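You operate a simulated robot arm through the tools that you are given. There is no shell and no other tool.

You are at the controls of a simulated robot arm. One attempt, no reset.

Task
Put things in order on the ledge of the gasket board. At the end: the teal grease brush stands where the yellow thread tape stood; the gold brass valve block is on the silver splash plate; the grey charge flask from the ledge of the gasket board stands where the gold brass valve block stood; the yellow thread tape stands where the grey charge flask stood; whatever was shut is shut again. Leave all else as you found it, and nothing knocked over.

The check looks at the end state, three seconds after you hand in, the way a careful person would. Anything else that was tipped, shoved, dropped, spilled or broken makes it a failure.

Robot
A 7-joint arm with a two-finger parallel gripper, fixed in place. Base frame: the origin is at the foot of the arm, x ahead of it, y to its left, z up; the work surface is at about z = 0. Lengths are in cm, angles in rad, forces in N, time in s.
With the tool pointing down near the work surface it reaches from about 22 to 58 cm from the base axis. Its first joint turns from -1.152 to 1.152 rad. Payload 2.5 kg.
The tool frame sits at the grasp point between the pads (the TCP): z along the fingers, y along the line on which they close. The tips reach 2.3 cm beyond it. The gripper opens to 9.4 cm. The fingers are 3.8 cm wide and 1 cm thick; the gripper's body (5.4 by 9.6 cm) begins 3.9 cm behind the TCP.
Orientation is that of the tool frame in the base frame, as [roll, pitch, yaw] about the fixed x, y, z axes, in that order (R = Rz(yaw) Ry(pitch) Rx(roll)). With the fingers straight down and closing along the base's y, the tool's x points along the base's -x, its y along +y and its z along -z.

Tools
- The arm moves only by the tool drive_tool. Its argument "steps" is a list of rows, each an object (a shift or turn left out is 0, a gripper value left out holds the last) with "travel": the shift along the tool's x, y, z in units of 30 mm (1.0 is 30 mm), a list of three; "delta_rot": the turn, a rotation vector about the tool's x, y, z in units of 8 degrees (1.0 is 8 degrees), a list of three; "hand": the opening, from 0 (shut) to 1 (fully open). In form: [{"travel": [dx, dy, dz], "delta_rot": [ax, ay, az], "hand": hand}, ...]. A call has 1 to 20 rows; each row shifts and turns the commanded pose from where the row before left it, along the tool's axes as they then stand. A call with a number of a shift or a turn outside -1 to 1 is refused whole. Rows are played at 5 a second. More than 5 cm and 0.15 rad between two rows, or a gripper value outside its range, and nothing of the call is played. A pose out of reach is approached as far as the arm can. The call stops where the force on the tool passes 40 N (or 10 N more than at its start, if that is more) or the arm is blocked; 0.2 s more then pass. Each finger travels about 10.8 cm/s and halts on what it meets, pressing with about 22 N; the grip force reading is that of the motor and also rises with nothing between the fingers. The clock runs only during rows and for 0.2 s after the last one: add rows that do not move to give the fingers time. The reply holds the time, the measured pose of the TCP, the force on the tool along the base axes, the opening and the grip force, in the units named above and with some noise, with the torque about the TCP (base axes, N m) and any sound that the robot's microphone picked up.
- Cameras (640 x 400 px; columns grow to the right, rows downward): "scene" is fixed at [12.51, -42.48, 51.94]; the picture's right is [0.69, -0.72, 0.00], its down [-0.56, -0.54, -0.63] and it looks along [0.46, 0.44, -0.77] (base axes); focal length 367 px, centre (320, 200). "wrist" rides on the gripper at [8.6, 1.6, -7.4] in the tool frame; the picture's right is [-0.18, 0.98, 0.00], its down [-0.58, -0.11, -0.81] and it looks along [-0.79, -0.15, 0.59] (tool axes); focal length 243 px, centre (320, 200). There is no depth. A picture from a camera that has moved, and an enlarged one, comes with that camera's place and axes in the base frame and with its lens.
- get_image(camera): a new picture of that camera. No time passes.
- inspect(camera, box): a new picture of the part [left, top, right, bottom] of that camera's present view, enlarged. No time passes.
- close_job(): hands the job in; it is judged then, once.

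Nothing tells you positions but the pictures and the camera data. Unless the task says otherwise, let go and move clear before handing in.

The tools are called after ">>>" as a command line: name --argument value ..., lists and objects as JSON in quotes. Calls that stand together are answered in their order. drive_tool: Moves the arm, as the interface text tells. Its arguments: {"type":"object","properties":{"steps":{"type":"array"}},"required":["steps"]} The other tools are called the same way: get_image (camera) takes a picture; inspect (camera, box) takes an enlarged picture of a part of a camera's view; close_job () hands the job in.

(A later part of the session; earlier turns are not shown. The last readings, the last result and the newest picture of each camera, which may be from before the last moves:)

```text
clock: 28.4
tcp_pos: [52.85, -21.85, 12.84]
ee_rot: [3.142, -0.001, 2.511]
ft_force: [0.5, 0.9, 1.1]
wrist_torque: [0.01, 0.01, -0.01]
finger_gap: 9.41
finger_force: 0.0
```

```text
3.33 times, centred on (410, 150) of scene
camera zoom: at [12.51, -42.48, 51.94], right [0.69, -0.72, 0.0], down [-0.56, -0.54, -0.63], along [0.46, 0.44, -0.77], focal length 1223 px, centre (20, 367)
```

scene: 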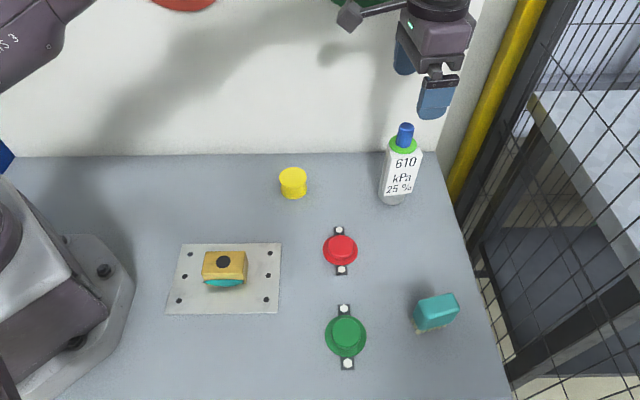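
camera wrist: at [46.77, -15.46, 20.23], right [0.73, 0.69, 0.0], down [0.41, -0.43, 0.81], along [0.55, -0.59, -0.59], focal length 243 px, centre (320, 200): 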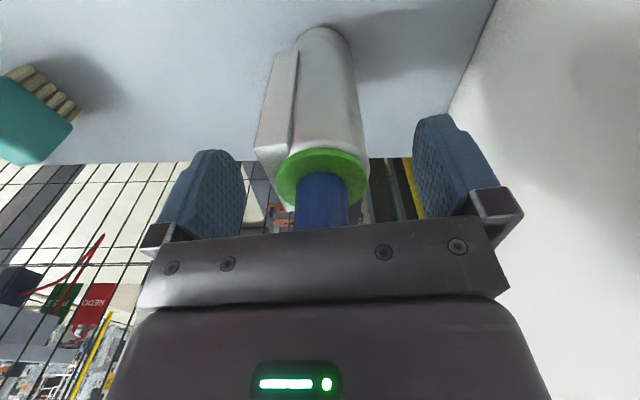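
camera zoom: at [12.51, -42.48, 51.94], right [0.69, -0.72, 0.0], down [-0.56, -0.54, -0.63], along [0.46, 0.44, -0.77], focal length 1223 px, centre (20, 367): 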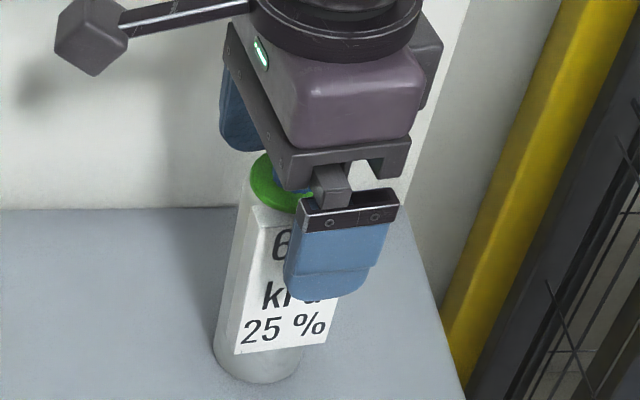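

Palm is clear of the cap, fingers straddle the body top. Closing gradually on label face and back.

>>> drive_tool --steps '[{"hand": 0.75}, {"hand": 0.65}, {"hand": 0.58}, {"hand": 0.5}, {"hand": 0.4}, {"hand": 0.4}, {"hand": 0.4}]'

>>> get_image --camera "wrist"

>>> inspect --camera "scene" --box '[330, 90, 490, 210]'

```text
clock: 30.0
tcp_pos: [52.86, -21.67, 12.86]
ee_rot: [-3.141, 0.0, 2.511]
ft_force: [-0.2, 0.9, 1.3]
wrist_torque: [0.03, 0.01, 0.01]
finger_gap: 4.66
finger_force: 22.1
```

```text
taken
camera wrist: at [46.77, -15.44, 20.25], right [0.73, 0.69, 0.0], down [0.41, -0.43, 0.81], along [0.55, -0.59, -0.59], focal length 243 px, centre (320, 200)
```

wrist: 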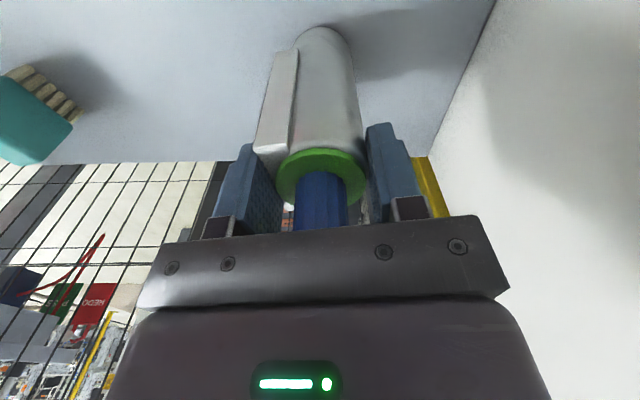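

```text
3.33 times, centred on (410, 150) of scene
camera zoom: at [12.51, -42.48, 51.94], right [0.69, -0.72, 0.0], down [-0.56, -0.54, -0.63], along [0.46, 0.44, -0.77], focal length 1223 px, centre (20, 367)
```

zoom: 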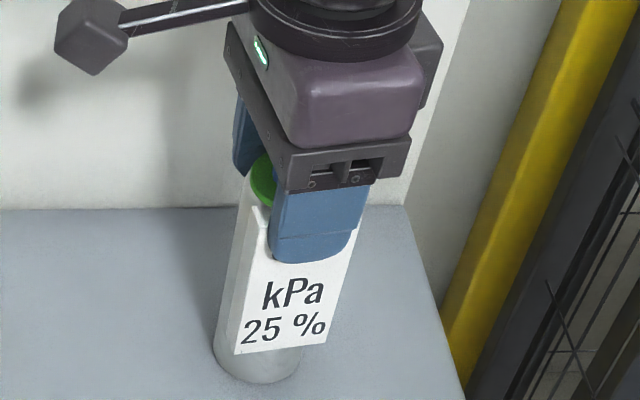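

Gripped at 4.66 cm with 22 N, and the flask hasn't visibly moved. I lift 1.5 cm slowly and check that it hangs straight.

>>> drive_tool --steps '[{"travel": [0, 0, -0.1]}, {"travel": [0, 0, -0.15]}, {"travel": [0, 0, -0.25]}, {"travel": [0, 0, 0]}, {"travel": [0, 0, 0]}]'

>>> get_image --camera "wrist"

>>> inspect --camera "scene" --box '[330, 90, 490, 210]'

```text
clock: 31.2
tcp_pos: [52.82, -21.82, 14.46]
ee_rot: [3.142, -0.001, 2.513]
ft_force: [-0.6, 0.1, -4.2]
wrist_torque: [0.01, 0.0, -0.02]
finger_gap: 4.65
finger_force: 22.2
```

```text
taken
camera wrist: at [46.67, -15.44, 21.75], right [0.73, 0.69, 0.0], down [0.41, -0.43, 0.81], along [0.55, -0.59, -0.59], focal length 243 px, centre (320, 200)
```

wrist: 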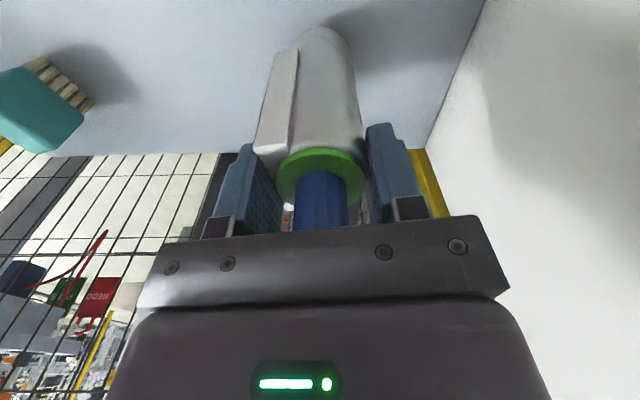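

```text
3.33 times, centred on (410, 150) of scene
camera zoom: at [12.51, -42.48, 51.94], right [0.69, -0.72, 0.0], down [-0.56, -0.54, -0.63], along [0.46, 0.44, -0.77], focal length 1223 px, centre (20, 367)
```

zoom: 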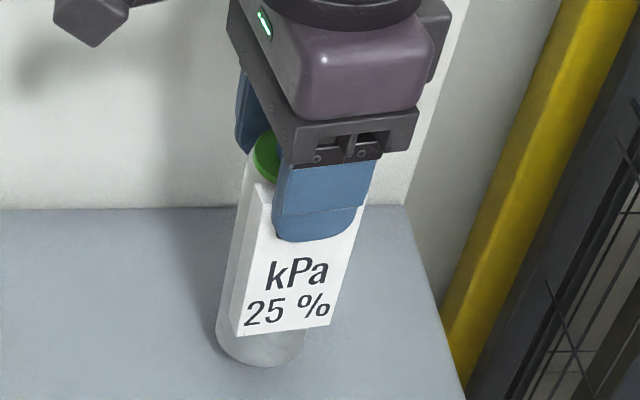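

The flask hangs straight and steady (about 0.43 kg). I raise it to clear everything and carry it along the board toward the brass block's old place at (27.5, 6.3).

>>> drive_tool --steps '[{"travel": [0, 0, -0.4]}, {"travel": [0, 0, -0.6]}, {"travel": [0, 0, -0.6]}, {"travel": [0, 0, -0.5]}, {"travel": [0, 0, -0.25]}, {"travel": [0.3, 0.06, 0]}, {"travel": [0.5, 0.1, 0]}, {"travel": [0.7, 0.145, 0]}, {"travel": [0.7, 0.145, 0]}, {"travel": [0.7, 0.145, 0]}, {"travel": [0.7, 0.145, 0]}, {"travel": [0.7, 0.145, 0]}, {"travel": [0.7, 0.145, 0]}, {"travel": [0.7, 0.145, 0]}, {"travel": [0.5, 0.1, 0]}, {"travel": [0.3, 0.06, 0]}, {"travel": [0, 0, 0]}]'

>>> get_image --camera "scene"

>>> get_image --camera "wrist"

```text
clock: 34.8
tcp_pos: [39.33, -7.04, 21.49]
ee_rot: [-3.141, -0.001, 2.51]
ft_force: [-0.8, 0.1, -3.8]
wrist_torque: [0.0, -0.01, 0.05]
finger_gap: 4.66
finger_force: 21.6
```

```text
taken
```

scene: 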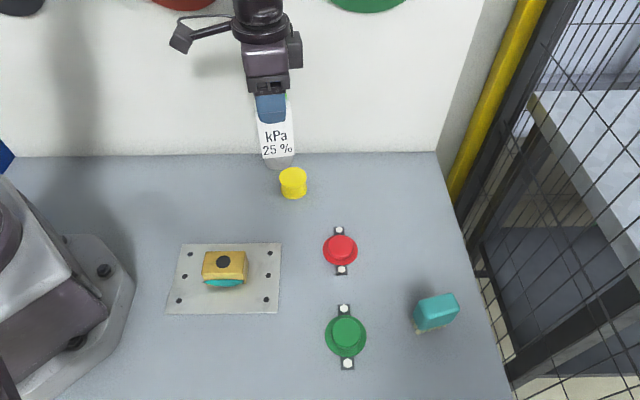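

```text
taken
camera wrist: at [33.25, -0.71, 28.8], right [0.73, 0.69, 0.0], down [0.41, -0.43, 0.81], along [0.55, -0.59, -0.59], focal length 243 px, centre (320, 200)
```

wrist: 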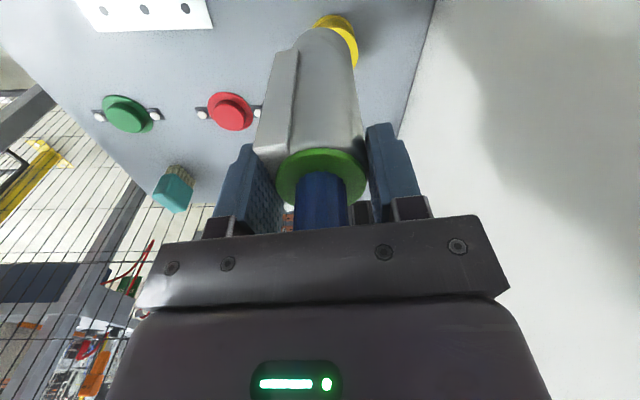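

The flask is stable in the grip, about halfway. I continue to above the drop spot.

>>> drive_tool --steps '[{"travel": [0.3, 0.063, 0]}, {"travel": [0.5, 0.105, 0]}, {"travel": [0.7, 0.147, 0]}, {"travel": [0.7, 0.147, 0]}, {"travel": [0.7, 0.147, 0]}, {"travel": [0.7, 0.147, 0]}, {"travel": [0.7, 0.147, 0]}, {"travel": [0.7, 0.147, 0]}, {"travel": [0.5, 0.105, 0]}, {"travel": [0.3, 0.063, 0]}, {"travel": [0.107, 0.022, 0]}, {"travel": [0, 0, 0]}]'

>>> get_image --camera "scene"

>>> get_image --camera "wrist"

```text
clock: 37.4
tcp_pos: [27.23, 6.32, 21.35]
ee_rot: [3.141, 0.0, 2.513]
ft_force: [0.8, -0.4, -4.0]
wrist_torque: [-0.02, 0.02, 0.0]
finger_gap: 4.67
finger_force: 22.0
```

```text
taken
```

scene: 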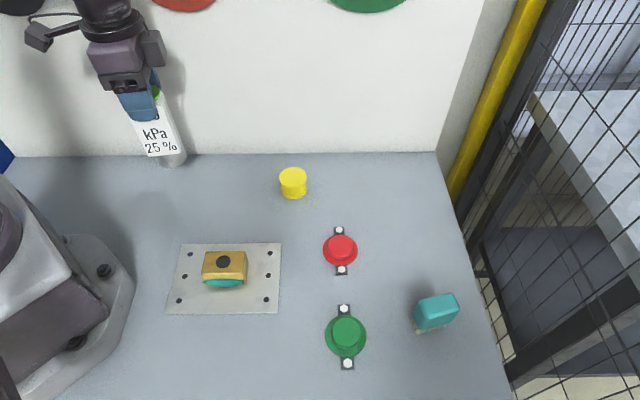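

```text
taken
camera wrist: at [21.14, 12.7, 28.71], right [0.73, 0.69, 0.0], down [0.41, -0.43, 0.81], along [0.55, -0.59, -0.59], focal length 243 px, centre (320, 200)
```

wrist: 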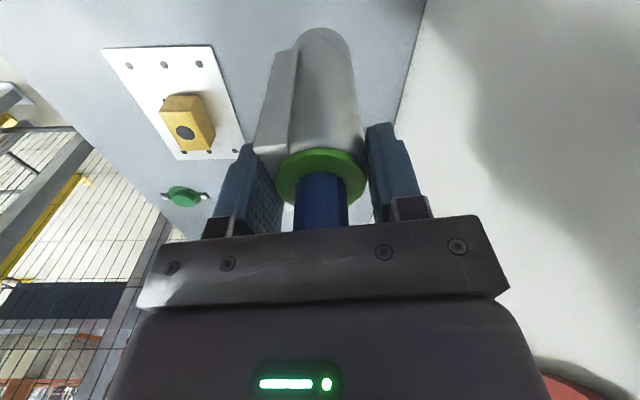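

The flask is over the block's old place. I lower it to within a few mm of the table.

>>> drive_tool --steps '[{"travel": [0, 0, 0.4]}, {"travel": [0, 0, 0.6]}, {"travel": [0, 0, 0.6]}, {"travel": [0, 0, 0.5]}, {"travel": [0, 0, 0.4]}, {"travel": [0, 0, 0.17]}, {"travel": [0, 0, 0]}]'

>>> inspect --camera "scene" --box '[90, 90, 266, 200]'

>>> get_image --camera "wrist"

```text
clock: 39.0
tcp_pos: [27.34, 6.42, 13.46]
ee_rot: [3.142, -0.001, 2.511]
ft_force: [1.7, -0.4, -4.8]
wrist_torque: [0.0, -0.01, -0.03]
finger_gap: 4.66
finger_force: 22.4
```

```text
3.64 times, centred on (178, 145) of scene
camera zoom: at [12.51, -42.48, 51.94], right [0.69, -0.72, 0.0], down [-0.56, -0.54, -0.63], along [0.46, 0.44, -0.77], focal length 1334 px, centre (836, 400)
```

zoom: 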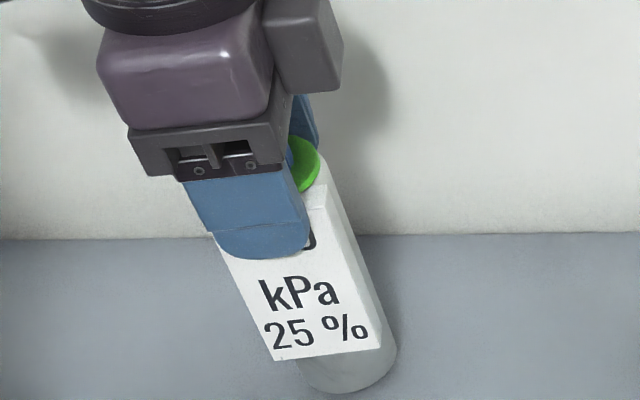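

```text
taken
camera wrist: at [21.24, 12.67, 20.86], right [0.73, 0.69, 0.0], down [0.41, -0.43, 0.81], along [0.55, -0.59, -0.59], focal length 243 px, centre (320, 200)
```

wrist: 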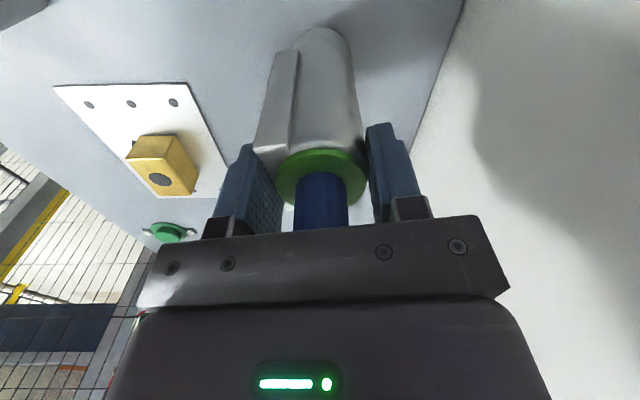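

About 6 mm of air remains under the flask. I lower in small steps until contact.

>>> drive_tool --steps '[{"travel": [0, 0, 0.06]}, {"travel": [0, 0, 0.06]}, {"travel": [0, 0, 0.04]}, {"travel": [0, 0, 0.015]}, {"travel": [0, 0, 0]}, {"travel": [0, 0, 0]}]'

```text
clock: 40.4
tcp_pos: [27.36, 6.33, 13.01]
ee_rot: [3.141, 0.0, 2.51]
ft_force: [0.1, -0.9, -3.7]
wrist_torque: [0.01, 0.04, 0.0]
finger_gap: 4.66
finger_force: 21.9
```

>>> drive_tool --steps '[{"travel": [0, 0, 0.025]}, {"travel": [0, 0, 0.02]}, {"travel": [0, 0, 0]}, {"travel": [0, 0, 0]}]'

```text
clock: 41.4
tcp_pos: [27.34, 6.41, 12.82]
ee_rot: [3.139, 0.002, 2.51]
ft_force: [-3.8, 0.1, 19.1]
wrist_torque: [-0.15, 0.05, -0.01]
finger_gap: 4.66
finger_force: 21.8
```

Contact with the table at z≈12.82, same as when it was picked. I ease off slightly and check.

>>> drive_tool --steps '[{"travel": [0, 0, -0.015]}, {"travel": [0, 0, 0]}, {"travel": [0, 0, 0]}]'

>>> inspect --camera "scene" --box '[90, 90, 266, 200]'

```text
clock: 42.2
tcp_pos: [27.27, 6.2, 12.79]
ee_rot: [3.14, 0.002, 2.512]
ft_force: [-0.4, -0.5, 13.9]
wrist_torque: [-0.19, -0.35, 0.02]
finger_gap: 4.69
finger_force: 21.8
```

```text
3.64 times, centred on (178, 145) of scene
camera zoom: at [12.51, -42.48, 51.94], right [0.69, -0.72, 0.0], down [-0.56, -0.54, -0.63], along [0.46, 0.44, -0.77], focal length 1334 px, centre (836, 400)
```

zoom: 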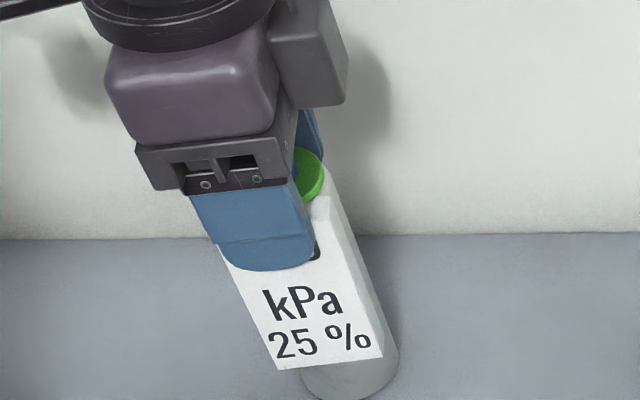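

>>> drive_tool --steps '[{"travel": [0, 0, -0.012]}, {"travel": [0, 0, 0]}, {"travel": [0, 0, 0]}]'

```text
clock: 43.0
tcp_pos: [27.18, 6.28, 12.75]
ee_rot: [-3.139, -0.002, 2.511]
ft_force: [0.9, 0.5, -5.2]
wrist_torque: [0.01, 0.0, -0.02]
finger_gap: 4.65
finger_force: 22.1
```

The load is nearly balanced with the base at the table. I open the fingers gradually.

>>> drive_tool --steps '[{"travel": [0, 0, 0.006]}, {"hand": 0.52}, {"hand": 0.58}, {"hand": 0.7}, {"hand": 0.85}, {"hand": 1.0}, {"hand": 1.0}]'

>>> get_image --camera "wrist"

>>> inspect --camera "scene" --box '[90, 90, 266, 200]'

```text
clock: 44.6
tcp_pos: [27.18, 6.44, 12.74]
ee_rot: [3.141, 0.001, 2.511]
ft_force: [0.4, 0.2, -0.2]
wrist_torque: [0.0, 0.0, 0.02]
finger_gap: 9.42
finger_force: 0.0
```

```text
taken
camera wrist: at [21.13, 12.73, 20.18], right [0.73, 0.69, 0.0], down [0.41, -0.43, 0.81], along [0.55, -0.59, -0.59], focal length 243 px, centre (320, 200)
```

wrist: 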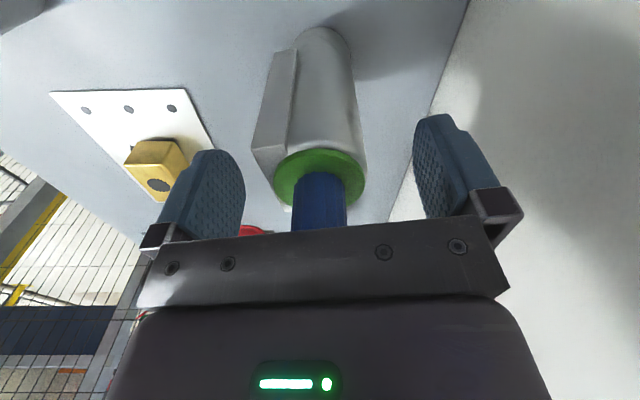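

```text
3.64 times, centred on (178, 145) of scene
camera zoom: at [12.51, -42.48, 51.94], right [0.69, -0.72, 0.0], down [-0.56, -0.54, -0.63], along [0.46, 0.44, -0.77], focal length 1334 px, centre (836, 400)
```

zoom: 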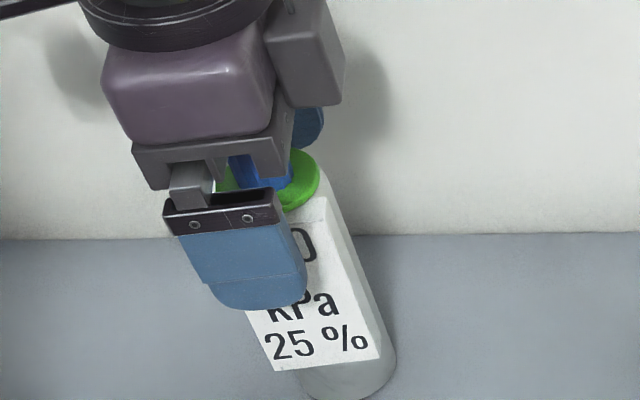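

The flask stands freely. I rise straight up clear of the cap.

>>> drive_tool --steps '[{"travel": [0, 0, -0.15]}, {"travel": [0, 0, -0.3]}, {"travel": [0, 0, -0.6]}, {"travel": [0, 0, -0.8]}, {"travel": [0, 0, -0.8]}, {"travel": [0, 0, -0.8]}, {"travel": [0, 0, -0.4]}, {"travel": [0, 0, 0]}]'

>>> get_image --camera "scene"

>>> inspect --camera "scene" --box '[252, 155, 332, 205]'

>>> inspect --camera "scene" --box '[110, 100, 270, 200]'

>>> get_image --camera "wrist"

```text
clock: 46.4
tcp_pos: [27.3, 6.14, 24.35]
ee_rot: [3.14, 0.001, 2.511]
ft_force: [-0.2, 0.2, -0.3]
wrist_torque: [0.01, 0.0, 0.02]
finger_gap: 9.38
finger_force: 0.0
```

```text
taken
```

scene: 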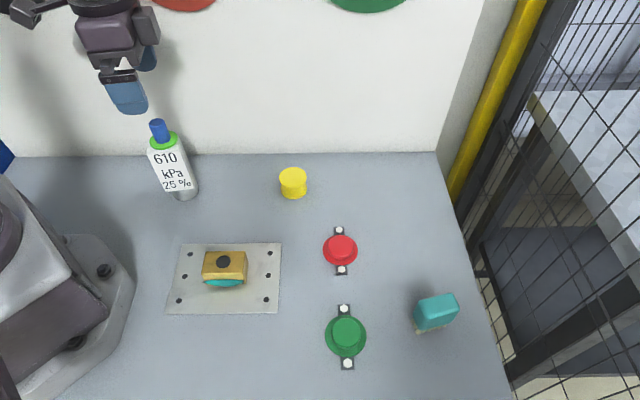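

```text
8.00 times, centred on (292, 180) of scene
camera zoom: at [12.51, -42.48, 51.94], right [0.69, -0.72, 0.0], down [-0.56, -0.54, -0.63], along [0.46, 0.44, -0.77], focal length 2935 px, centre (544, 360)
```

zoom: 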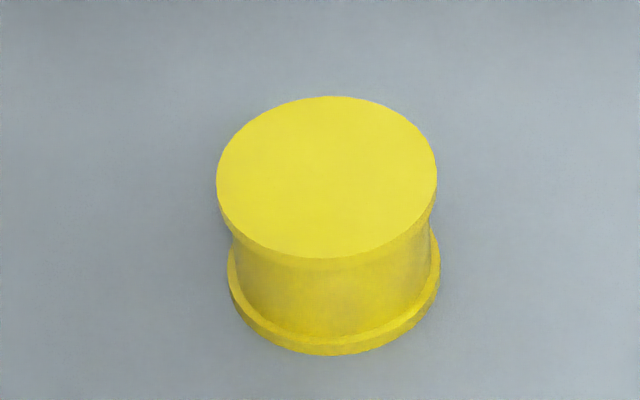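

```text
4.00 times, centred on (190, 150) of scene
camera zoom: at [12.51, -42.48, 51.94], right [0.69, -0.72, 0.0], down [-0.56, -0.54, -0.63], along [0.46, 0.44, -0.77], focal length 1467 px, centre (840, 400)
```

zoom: 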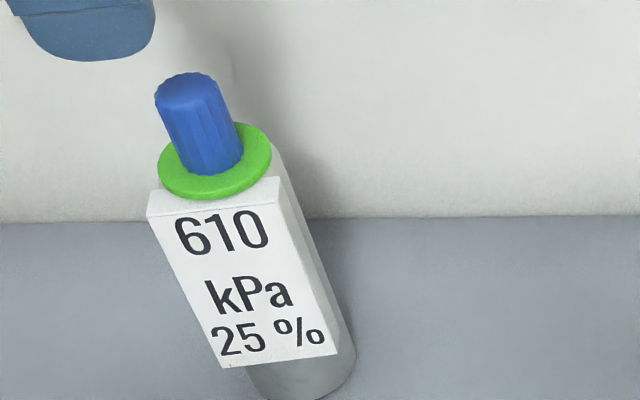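

```text
taken
camera wrist: at [21.23, 12.56, 31.65], right [0.73, 0.69, 0.0], down [0.41, -0.43, 0.81], along [0.55, -0.59, -0.59], focal length 243 px, centre (320, 200)
```

wrist: 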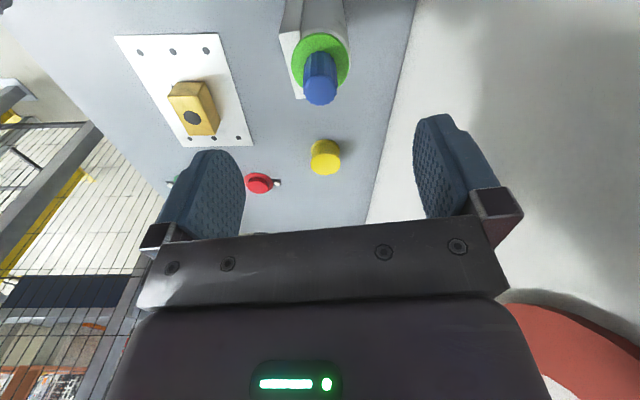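

The flask stands at (27.3, 6.3), upright. Next is the tape: a flanged spool at about (41.35, -7.75), Ø5, 3.7 tall. I move above it and down to z≈12 for a check.

>>> drive_tool --steps '[{"travel": [-0.4, -0.06, 0]}, {"travel": [-0.727, -0.11, 0]}, {"travel": [-0.727, -0.11, 0]}, {"travel": [-0.727, -0.11, 0]}, {"travel": [-0.727, -0.11, 0]}, {"travel": [-0.727, -0.11, 0]}, {"travel": [-0.727, -0.11, 0]}, {"travel": [-0.727, -0.11, 0]}, {"travel": [-0.727, -0.11, 0]}, {"travel": [-0.327, -0.05, 0]}, {"travel": [0, 0, 0.5]}, {"travel": [0, 0, 0.9]}, {"travel": [0, 0, 0.9]}, {"travel": [0, 0, 0.9]}, {"travel": [0, 0, 0.6]}, {"travel": [0, 0, 0.3]}, {"travel": [0, 0, 0]}]'

>>> get_image --camera "wrist"

>>> get_image --camera "scene"

```text
clock: 50.0
tcp_pos: [41.37, -7.56, 11.99]
ee_rot: [3.14, 0.0, 2.511]
ft_force: [-0.5, 1.1, -0.5]
wrist_torque: [0.0, 0.03, 0.01]
finger_gap: 9.42
finger_force: 0.0
```

```text
taken
camera wrist: at [35.34, -1.33, 19.43], right [0.73, 0.69, 0.0], down [0.41, -0.43, 0.81], along [0.55, -0.59, -0.59], focal length 243 px, centre (320, 200)
```

wrist: 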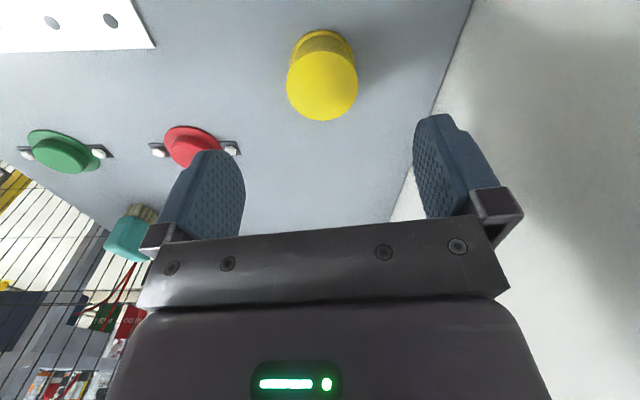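

```text
taken
```

scene: 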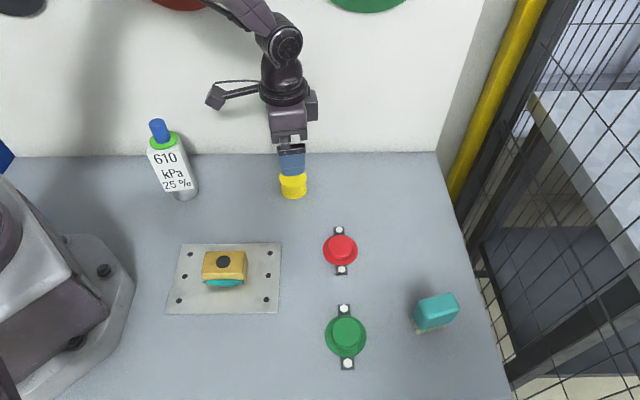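

The tape is centred under the gripper. I descend to z≈6 and recheck.

>>> drive_tool --steps '[{"travel": [0, 0, 0.5]}, {"travel": [0, 0, 0.6]}, {"travel": [0, 0, 0.5]}, {"travel": [0, 0, 0.3]}, {"travel": [0, 0, 0]}]'

>>> inspect --camera "wrist" --box '[160, 50, 480, 250]'

>>> inspect --camera "scene" --box '[220, 110, 364, 200]'

```text
clock: 51.2
tcp_pos: [41.38, -7.7, 6.4]
ee_rot: [-3.141, 0.0, 2.511]
ft_force: [0.2, -0.1, 0.3]
wrist_torque: [0.0, 0.0, -0.02]
finger_gap: 9.4
finger_force: 0.1
```

```text
2.00 times, centred on (320, 150) of wrist
camera zoom: at [35.35, -1.25, 13.82], right [0.73, 0.69, 0.0], down [0.41, -0.43, 0.81], along [0.55, -0.59, -0.59], focal length 485 px, centre (320, 300)
```

zoom: 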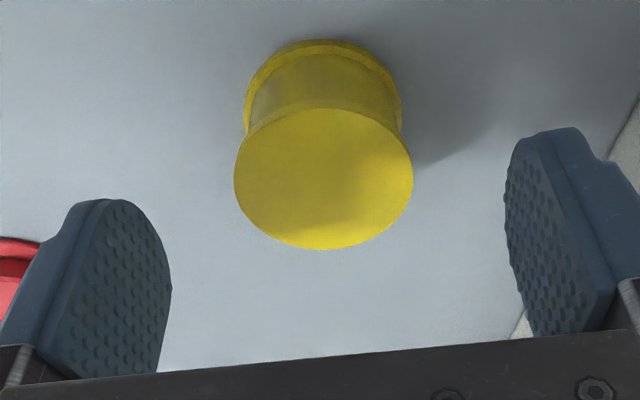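

```text
4.44 times, centred on (292, 155) of scene
camera zoom: at [12.51, -42.48, 51.94], right [0.69, -0.72, 0.0], down [-0.56, -0.54, -0.63], along [0.46, 0.44, -0.77], focal length 1630 px, centre (444, 400)
```

zoom: 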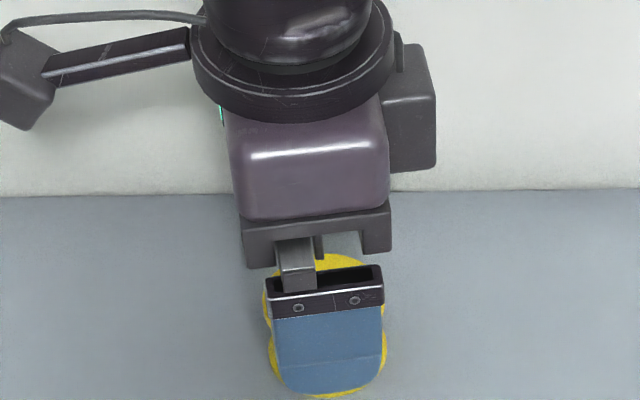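

Tape centre is off by only 2–3 mm; I correct, lower to z≈2.6 so pads cover both flanges, and check before closing.

>>> drive_tool --steps '[{"travel": [0.08, 0.043, 0.3]}, {"travel": [0, 0, 0.35]}, {"travel": [0, 0, 0.35]}, {"travel": [0, 0, 0.2]}, {"travel": [0, 0, 0.06]}, {"travel": [0, 0, 0]}]'

>>> inspect --camera "wrist" --box '[160, 50, 480, 250]'

```text
clock: 52.6
tcp_pos: [41.27, -7.2, 2.59]
ee_rot: [3.141, 0.001, 2.51]
ft_force: [0.8, 0.2, -0.3]
wrist_torque: [-0.01, 0.0, 0.0]
finger_gap: 9.4
finger_force: 0.1
```

```text
2.00 times, centred on (320, 150) of wrist
camera zoom: at [35.13, -0.87, 9.99], right [0.73, 0.69, 0.0], down [0.41, -0.43, 0.81], along [0.55, -0.59, -0.59], focal length 485 px, centre (320, 300)
```

zoom: 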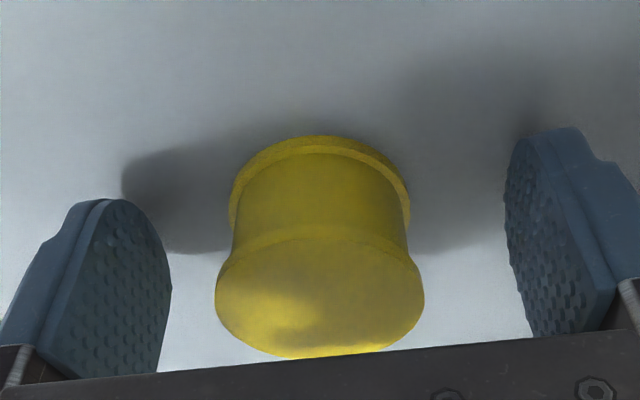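

The tape is centred between the pads. Closing.

>>> drive_tool --steps '[{"hand": 0.75}, {"hand": 0.65}, {"hand": 0.58}, {"hand": 0.5}, {"hand": 0.4}, {"hand": 0.4}, {"hand": 0.4}]'

>>> get_image --camera "wrist"

>>> inspect --camera "scene" --box '[220, 120, 364, 210]'

```text
clock: 54.2
tcp_pos: [41.23, -7.32, 2.55]
ee_rot: [3.141, 0.001, 2.511]
ft_force: [0.9, 0.9, 0.6]
wrist_torque: [0.03, 0.03, -0.01]
finger_gap: 4.82
finger_force: 22.4
```

```text
taken
camera wrist: at [35.13, -0.87, 10.0], right [0.73, 0.69, 0.0], down [0.41, -0.43, 0.81], along [0.55, -0.59, -0.59], focal length 243 px, centre (320, 200)
```

wrist: 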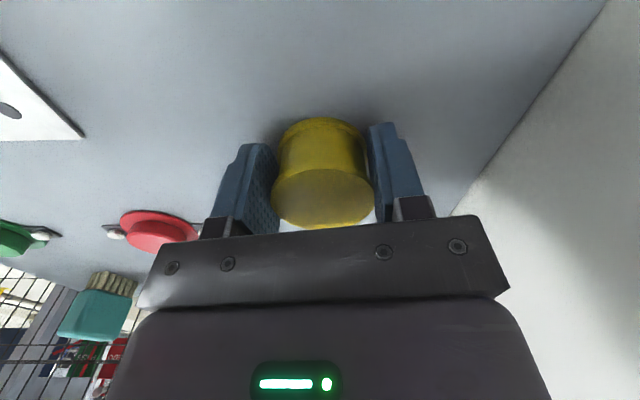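

```text
4.44 times, centred on (292, 165) of scene
camera zoom: at [12.51, -42.48, 51.94], right [0.69, -0.72, 0.0], down [-0.56, -0.54, -0.63], along [0.46, 0.44, -0.77], focal length 1630 px, centre (444, 356)
```

zoom: 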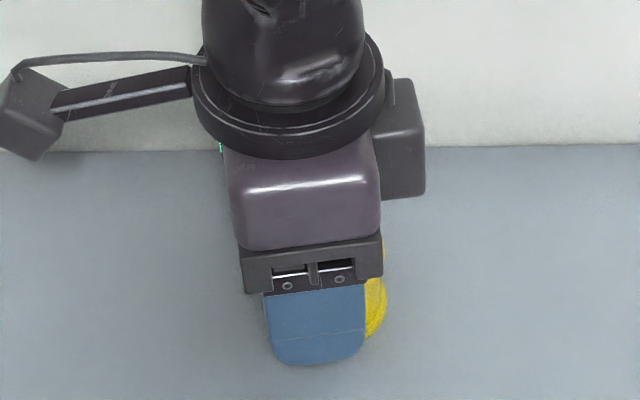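

Tape gripped (4.82 cm, 22 N). I lift it and check that it comes up level.

>>> drive_tool --steps '[{"travel": [0, 0, -0.15]}, {"travel": [0, 0, -0.3]}, {"travel": [0, 0, -0.5]}, {"travel": [0, 0, -0.5]}, {"travel": [0, 0, -0.3]}, {"travel": [0, 0, 0]}]'

>>> get_image --camera "wrist"

>>> inspect --camera "scene" --box '[220, 100, 364, 190]'

```text
clock: 55.6
tcp_pos: [41.15, -7.41, 7.74]
ee_rot: [-3.141, -0.001, 2.51]
ft_force: [-0.5, -1.0, -1.6]
wrist_torque: [-0.01, -0.03, 0.02]
finger_gap: 4.88
finger_force: 22.1
```

```text
taken
camera wrist: at [35.04, -0.97, 15.15], right [0.73, 0.69, 0.0], down [0.41, -0.43, 0.81], along [0.55, -0.59, -0.59], focal length 243 px, centre (320, 200)
```

wrist: 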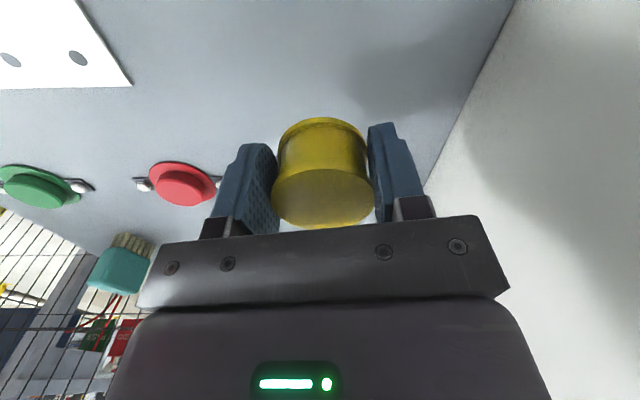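

```text
4.44 times, centred on (292, 145) of scene
camera zoom: at [12.51, -42.48, 51.94], right [0.69, -0.72, 0.0], down [-0.56, -0.54, -0.63], along [0.46, 0.44, -0.77], focal length 1630 px, centre (444, 444)
```

zoom: 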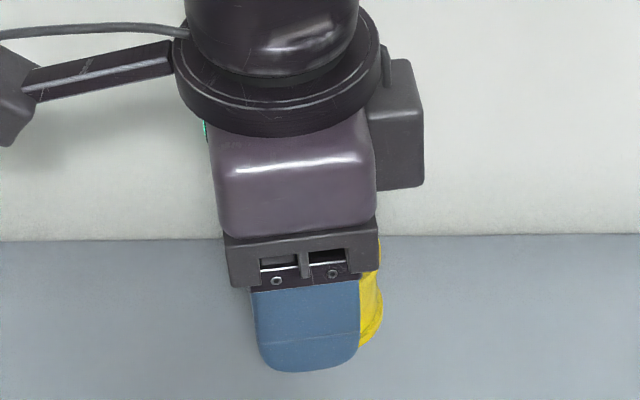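

The tape is level in the grip. I carry it to the flask's old spot at (53.05, -21.9).

>>> drive_tool --steps '[{"travel": [-0.3, -0.078, 0]}, {"travel": [-0.5, -0.13, 0]}, {"travel": [-0.7, -0.183, 0]}, {"travel": [-0.7, -0.183, 0]}, {"travel": [-0.7, -0.183, 0]}, {"travel": [-0.7, -0.183, 0]}, {"travel": [-0.7, -0.183, 0]}, {"travel": [-0.7, -0.183, 0]}, {"travel": [-0.5, -0.13, 0]}, {"travel": [-0.3, -0.078, 0]}, {"travel": [-0.19, -0.05, 0]}, {"travel": [0, 0, 0]}, {"travel": [0, 0, 0]}]'

>>> get_image --camera "scene"

>>> get_image --camera "wrist"

```text
clock: 58.4
tcp_pos: [52.92, -21.63, 8.04]
ee_rot: [-3.141, -0.001, 2.512]
ft_force: [0.9, -0.5, -0.2]
wrist_torque: [0.04, 0.0, 0.02]
finger_gap: 4.86
finger_force: 22.4
```

```text
taken
```

scene: 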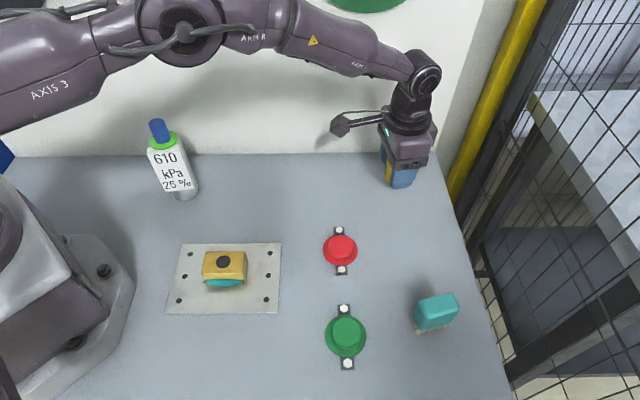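

```text
taken
camera wrist: at [46.93, -15.3, 15.31], right [0.73, 0.69, 0.0], down [0.41, -0.43, 0.81], along [0.55, -0.59, -0.59], focal length 243 px, centre (320, 200)
```

wrist: 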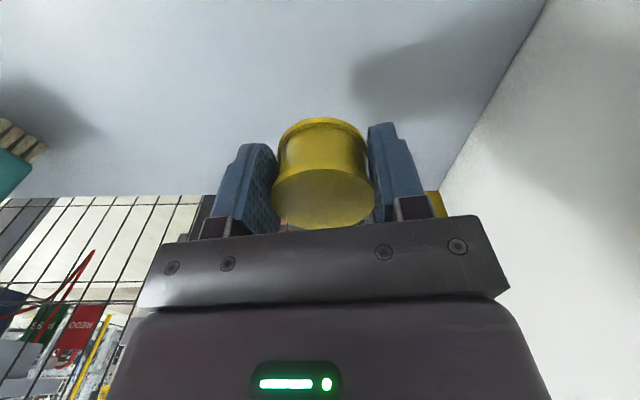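

Over the spot. Lowering to a few mm above the table, with a small lateral correction.

>>> drive_tool --steps '[{"travel": [0, -0.045, 0.3]}, {"travel": [0, 0, 0.45]}, {"travel": [0, 0, 0.45]}, {"travel": [0, 0, 0.3]}, {"travel": [0, 0, 0.15]}, {"travel": [0, 0, 0]}, {"travel": [0, 0, 0]}]'

>>> inspect --camera "scene" --box '[320, 110, 480, 210]'

>>> get_image --camera "wrist"

```text
clock: 60.0
tcp_pos: [52.9, -21.81, 2.95]
ee_rot: [3.141, -0.001, 2.51]
ft_force: [-0.4, 0.1, -0.3]
wrist_torque: [-0.03, 0.01, 0.0]
finger_gap: 4.86
finger_force: 21.7
```

```text
4.00 times, centred on (400, 160) of scene
camera zoom: at [12.51, -42.48, 51.94], right [0.69, -0.72, 0.0], down [-0.56, -0.54, -0.63], along [0.46, 0.44, -0.77], focal length 1467 px, centre (0, 360)
```

zoom: 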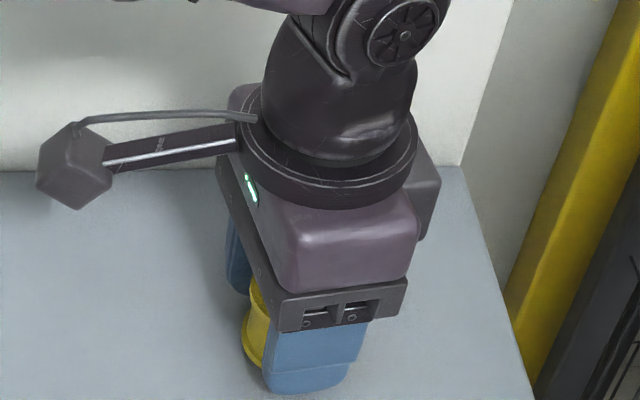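

```text
taken
camera wrist: at [46.76, -15.44, 10.28], right [0.73, 0.69, 0.0], down [0.41, -0.43, 0.81], along [0.55, -0.59, -0.59], focal length 243 px, centre (320, 200)
```

wrist: 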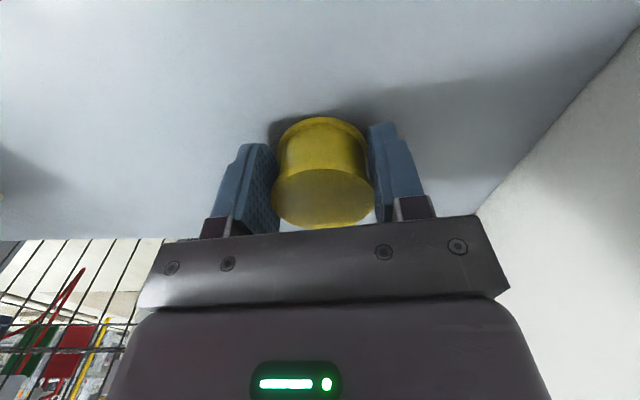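

>>> drive_tool --steps '[{"travel": [0, 0, 0.04]}, {"travel": [0, 0, 0.03]}, {"travel": [0, 0, 0.02]}, {"travel": [0, 0, 0]}, {"travel": [0, 0, 0]}]'

```text
clock: 61.2
tcp_pos: [52.94, -21.77, 2.72]
ee_rot: [-3.141, 0.001, 2.511]
ft_force: [-0.6, 1.3, 5.1]
wrist_torque: [-0.04, 0.02, 0.0]
finger_gap: 4.86
finger_force: 21.8
```

Light contact with the table (5 N). I release the tape gradually.

>>> drive_tool --steps '[{"hand": 0.54}, {"hand": 0.6}, {"hand": 0.7}, {"hand": 0.85}, {"hand": 1.0}, {"hand": 1.0}]'

>>> get_image --camera "wrist"

```text
clock: 62.6
tcp_pos: [52.78, -21.72, 2.58]
ee_rot: [-3.141, -0.001, 2.511]
ft_force: [0.5, -0.2, 0.1]
wrist_torque: [0.04, -0.01, -0.02]
finger_gap: 9.39
finger_force: 0.1
```

```text
taken
camera wrist: at [46.78, -15.36, 9.97], right [0.73, 0.69, 0.0], down [0.41, -0.43, 0.81], along [0.55, -0.59, -0.59], focal length 243 px, centre (320, 200)
```

wrist: 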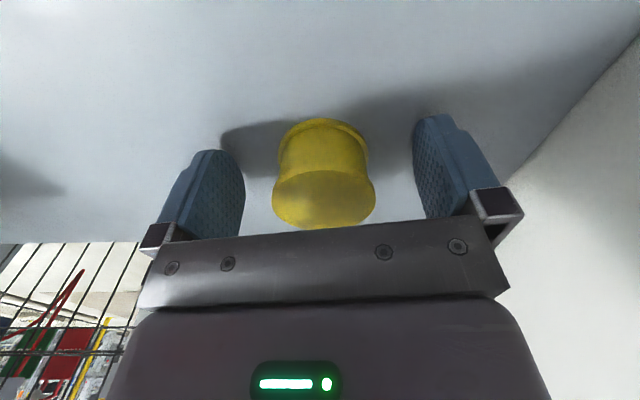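

The tape stands free at the flask's old spot. I rise and move over to view the brush, around (37.7, -40.2).

>>> drive_tool --steps '[{"travel": [0, 0, -0.15]}, {"travel": [0, 0, -0.4]}, {"travel": [0, 0, -0.8]}, {"travel": [0, 0, -0.9]}, {"travel": [0, 0, -0.9]}, {"travel": [0, 0, -0.9]}, {"travel": [0, 0, -0.42]}, {"travel": [0.04, -0.4, 0]}, {"travel": [0.044, -0.8, 0]}, {"travel": [0.044, -0.8, 0]}, {"travel": [0.044, -0.8, 0]}, {"travel": [0.044, -0.8, 0]}, {"travel": [0.044, -0.8, 0]}, {"travel": [0.044, -0.8, 0]}, {"travel": [0.044, -0.8, 0]}, {"travel": [0.044, -0.8, 0]}, {"travel": [0.044, -0.8, 0]}, {"travel": [0, -0.33, 0]}, {"delta_rot": [0, 0, -0.45]}, {"travel": [0, 0, 0]}]'

>>> get_image --camera "wrist"

>>> get_image --camera "scene"

```text
clock: 66.8
tcp_pos: [37.76, -40.25, 16.02]
ee_rot: [-3.142, 0.001, 2.576]
ft_force: [-0.9, -0.6, 0.3]
wrist_torque: [0.01, -0.05, 0.02]
finger_gap: 9.4
finger_force: 0.0
```

```text
taken
camera wrist: at [31.3, -34.2, 23.39], right [0.68, 0.73, 0.0], down [0.43, -0.4, 0.81], along [0.59, -0.55, -0.59], focal length 243 px, centre (320, 200)
```

wrist: 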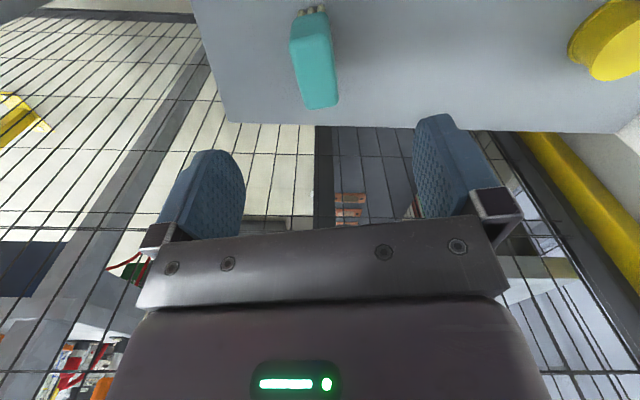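

```text
taken
```

scene: 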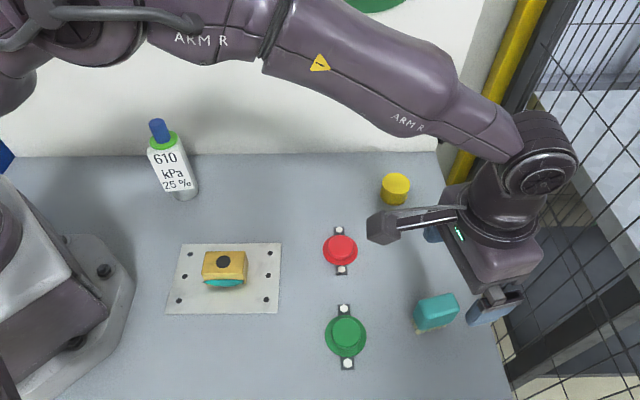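

Tape is in place at the flask's old position. I zoom on the brush from both cameras.

>>> inspect --camera "wrist" --box '[240, 0, 400, 100]'

>>> inspect --camera "scene" --box '[400, 275, 496, 335]'

>>> inspect --camera "scene" --box '[350, 160, 446, 220]'

```text
4.00 times, centred on (320, 50) of wrist
camera zoom: at [31.3, -34.2, 23.39], right [0.68, 0.73, 0.0], down [0.43, -0.4, 0.81], along [0.59, -0.55, -0.59], focal length 970 px, centre (320, 800)
```

zoom: 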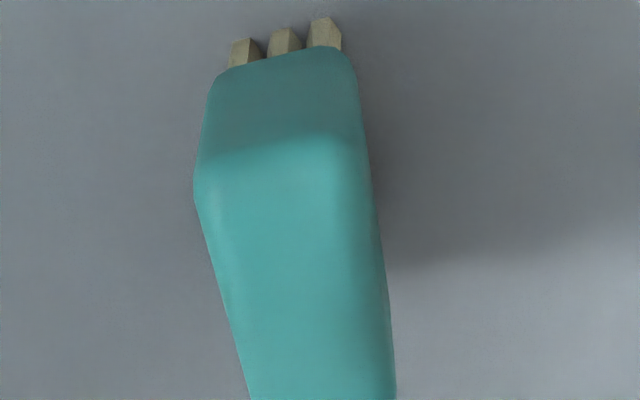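

```text
6.67 times, centred on (448, 305) of scene
camera zoom: at [12.51, -42.48, 51.94], right [0.69, -0.72, 0.0], down [-0.56, -0.54, -0.63], along [0.46, 0.44, -0.77], focal length 2446 px, centre (-533, -500)
```

zoom: 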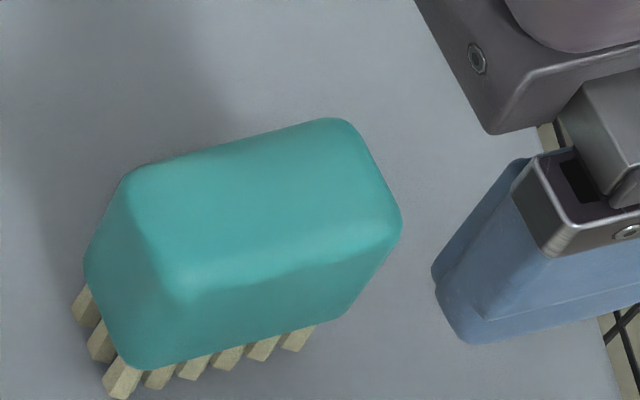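

```text
6.67 times, centred on (398, 190) of scene
camera zoom: at [12.51, -42.48, 51.94], right [0.69, -0.72, 0.0], down [-0.56, -0.54, -0.63], along [0.46, 0.44, -0.77], focal length 2446 px, centre (-200, 267)
```

zoom: 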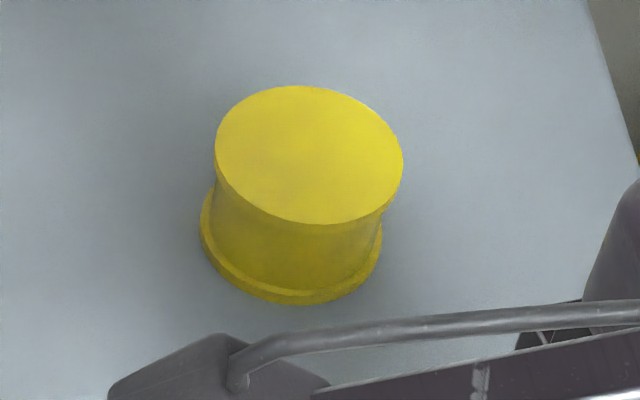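

The brush centre is at about (37.5, -40.25), height ≈6.5, long axis at -32.8°, matching my yaw. I descend partway and recheck.

>>> drive_tool --steps '[{"travel": [0.03, -0.05, 0.5]}, {"travel": [0, 0, 0.7]}, {"travel": [0, 0, 0.6]}, {"travel": [0, 0, 0.3]}, {"travel": [0, 0, 0]}]'

>>> get_image --camera "wrist"

>>> inspect --camera "scene" --box '[380, 230, 540, 330]'

```text
clock: 68.0
tcp_pos: [37.56, -40.17, 9.86]
ee_rot: [3.142, 0.0, 2.575]
ft_force: [-0.6, -0.4, 0.9]
wrist_torque: [0.01, -0.03, 0.02]
finger_gap: 9.4
finger_force: 0.0
```

```text
taken
camera wrist: at [31.05, -34.31, 17.19], right [0.68, 0.73, 0.0], down [0.43, -0.4, 0.81], along [0.59, -0.55, -0.59], focal length 243 px, centre (320, 200)
```

wrist: 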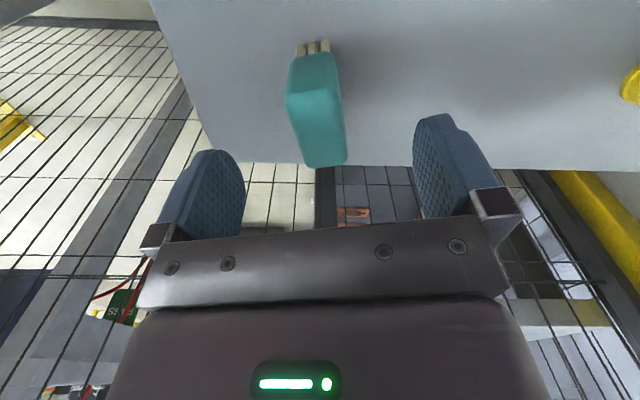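

```text
4.00 times, centred on (460, 280) of scene
camera zoom: at [12.51, -42.48, 51.94], right [0.69, -0.72, 0.0], down [-0.56, -0.54, -0.63], along [0.46, 0.44, -0.77], focal length 1467 px, centre (-240, -120)
```

zoom: 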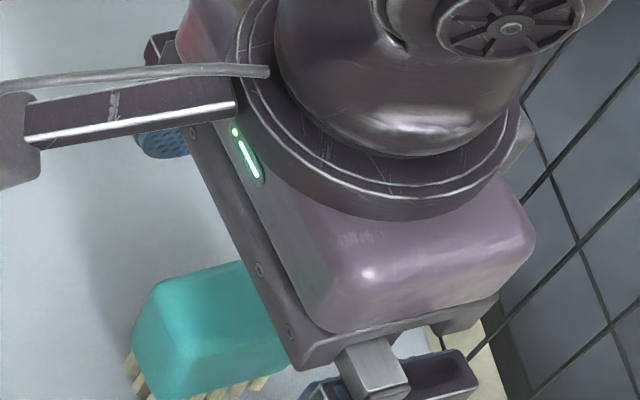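

>>> inspect --camera "wrist" --box '[240, 25, 400, 185]'

```text
2.50 times, centred on (320, 105) of wrist
camera zoom: at [31.05, -34.31, 17.19], right [0.68, 0.73, 0.0], down [0.43, -0.4, 0.81], along [0.59, -0.55, -0.59], focal length 606 px, centre (320, 438)
```

zoom: 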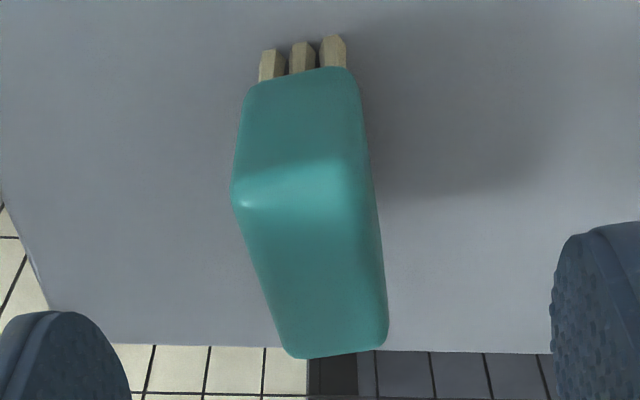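

The brush is centred within 2 mm and aligned. I descend to z≈4.1 around its body.

>>> drive_tool --steps '[{"travel": [-0.04, -0.02, 0.4]}, {"travel": [0, 0, 0.5]}, {"travel": [0, 0, 0.5]}, {"travel": [0, 0, 0.35]}, {"travel": [0, 0, 0.15]}, {"travel": [0, 0, 0]}]'

>>> get_image --camera "wrist"

>>> inspect --camera "scene" --box '[380, 250, 540, 350]'

```text
clock: 69.4
tcp_pos: [37.8, -40.45, 4.13]
ee_rot: [-3.141, -0.001, 2.574]
ft_force: [0.4, 0.1, -0.3]
wrist_torque: [-0.01, 0.02, -0.02]
finger_gap: 9.39
finger_force: 0.1
```

```text
taken
camera wrist: at [31.32, -34.55, 11.48], right [0.68, 0.73, 0.0], down [0.43, -0.4, 0.81], along [0.59, -0.55, -0.59], focal length 243 px, centre (320, 200)
```

wrist: 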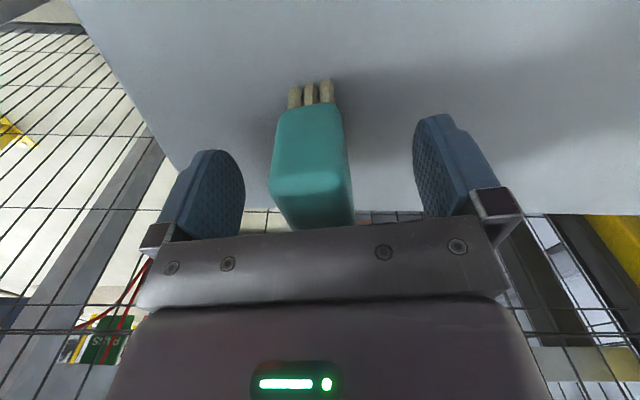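

```text
4.00 times, centred on (460, 300) of scene
camera zoom: at [12.51, -42.48, 51.94], right [0.69, -0.72, 0.0], down [-0.56, -0.54, -0.63], along [0.46, 0.44, -0.77], focal length 1467 px, centre (-240, -200)
```

zoom: 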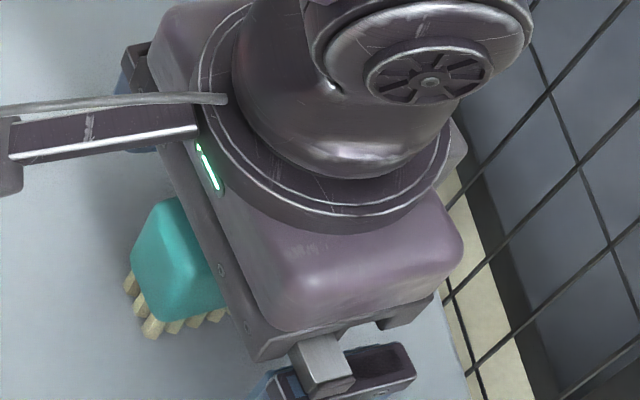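

The fingers straddle the brush body symmetrically, with the bristles below. Closing.

>>> drive_tool --steps '[{"hand": 0.7}, {"hand": 0.55}, {"hand": 0.45}, {"hand": 0.38}, {"hand": 0.3}, {"hand": 0.25}, {"hand": 0.25}]'

>>> get_image --camera "wrist"

>>> inspect --camera "scene" --box '[380, 250, 540, 350]'

```text
clock: 71.0
tcp_pos: [37.8, -40.49, 4.11]
ee_rot: [-3.141, -0.001, 2.574]
ft_force: [-0.3, -0.3, 0.7]
wrist_torque: [0.01, -0.04, -0.04]
finger_gap: 2.76
finger_force: 22.2
```

```text
taken
camera wrist: at [31.32, -34.54, 11.49], right [0.68, 0.73, 0.0], down [0.43, -0.4, 0.81], along [0.59, -0.55, -0.59], focal length 243 px, centre (320, 200)
```

wrist: 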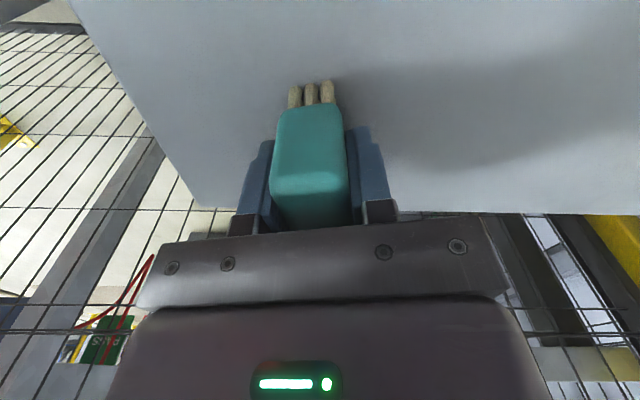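

```text
4.00 times, centred on (460, 300) of scene
camera zoom: at [12.51, -42.48, 51.94], right [0.69, -0.72, 0.0], down [-0.56, -0.54, -0.63], along [0.46, 0.44, -0.77], focal length 1467 px, centre (-240, -200)
```

zoom: 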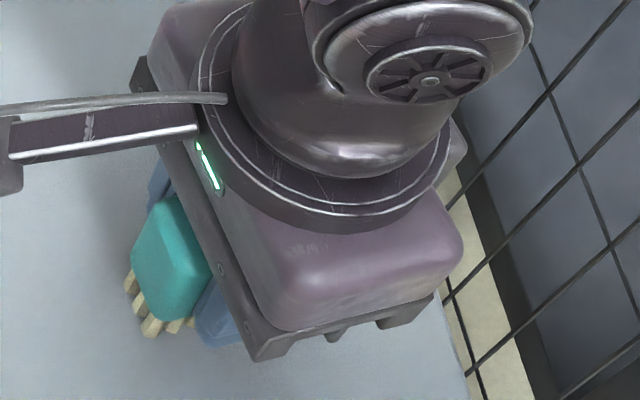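

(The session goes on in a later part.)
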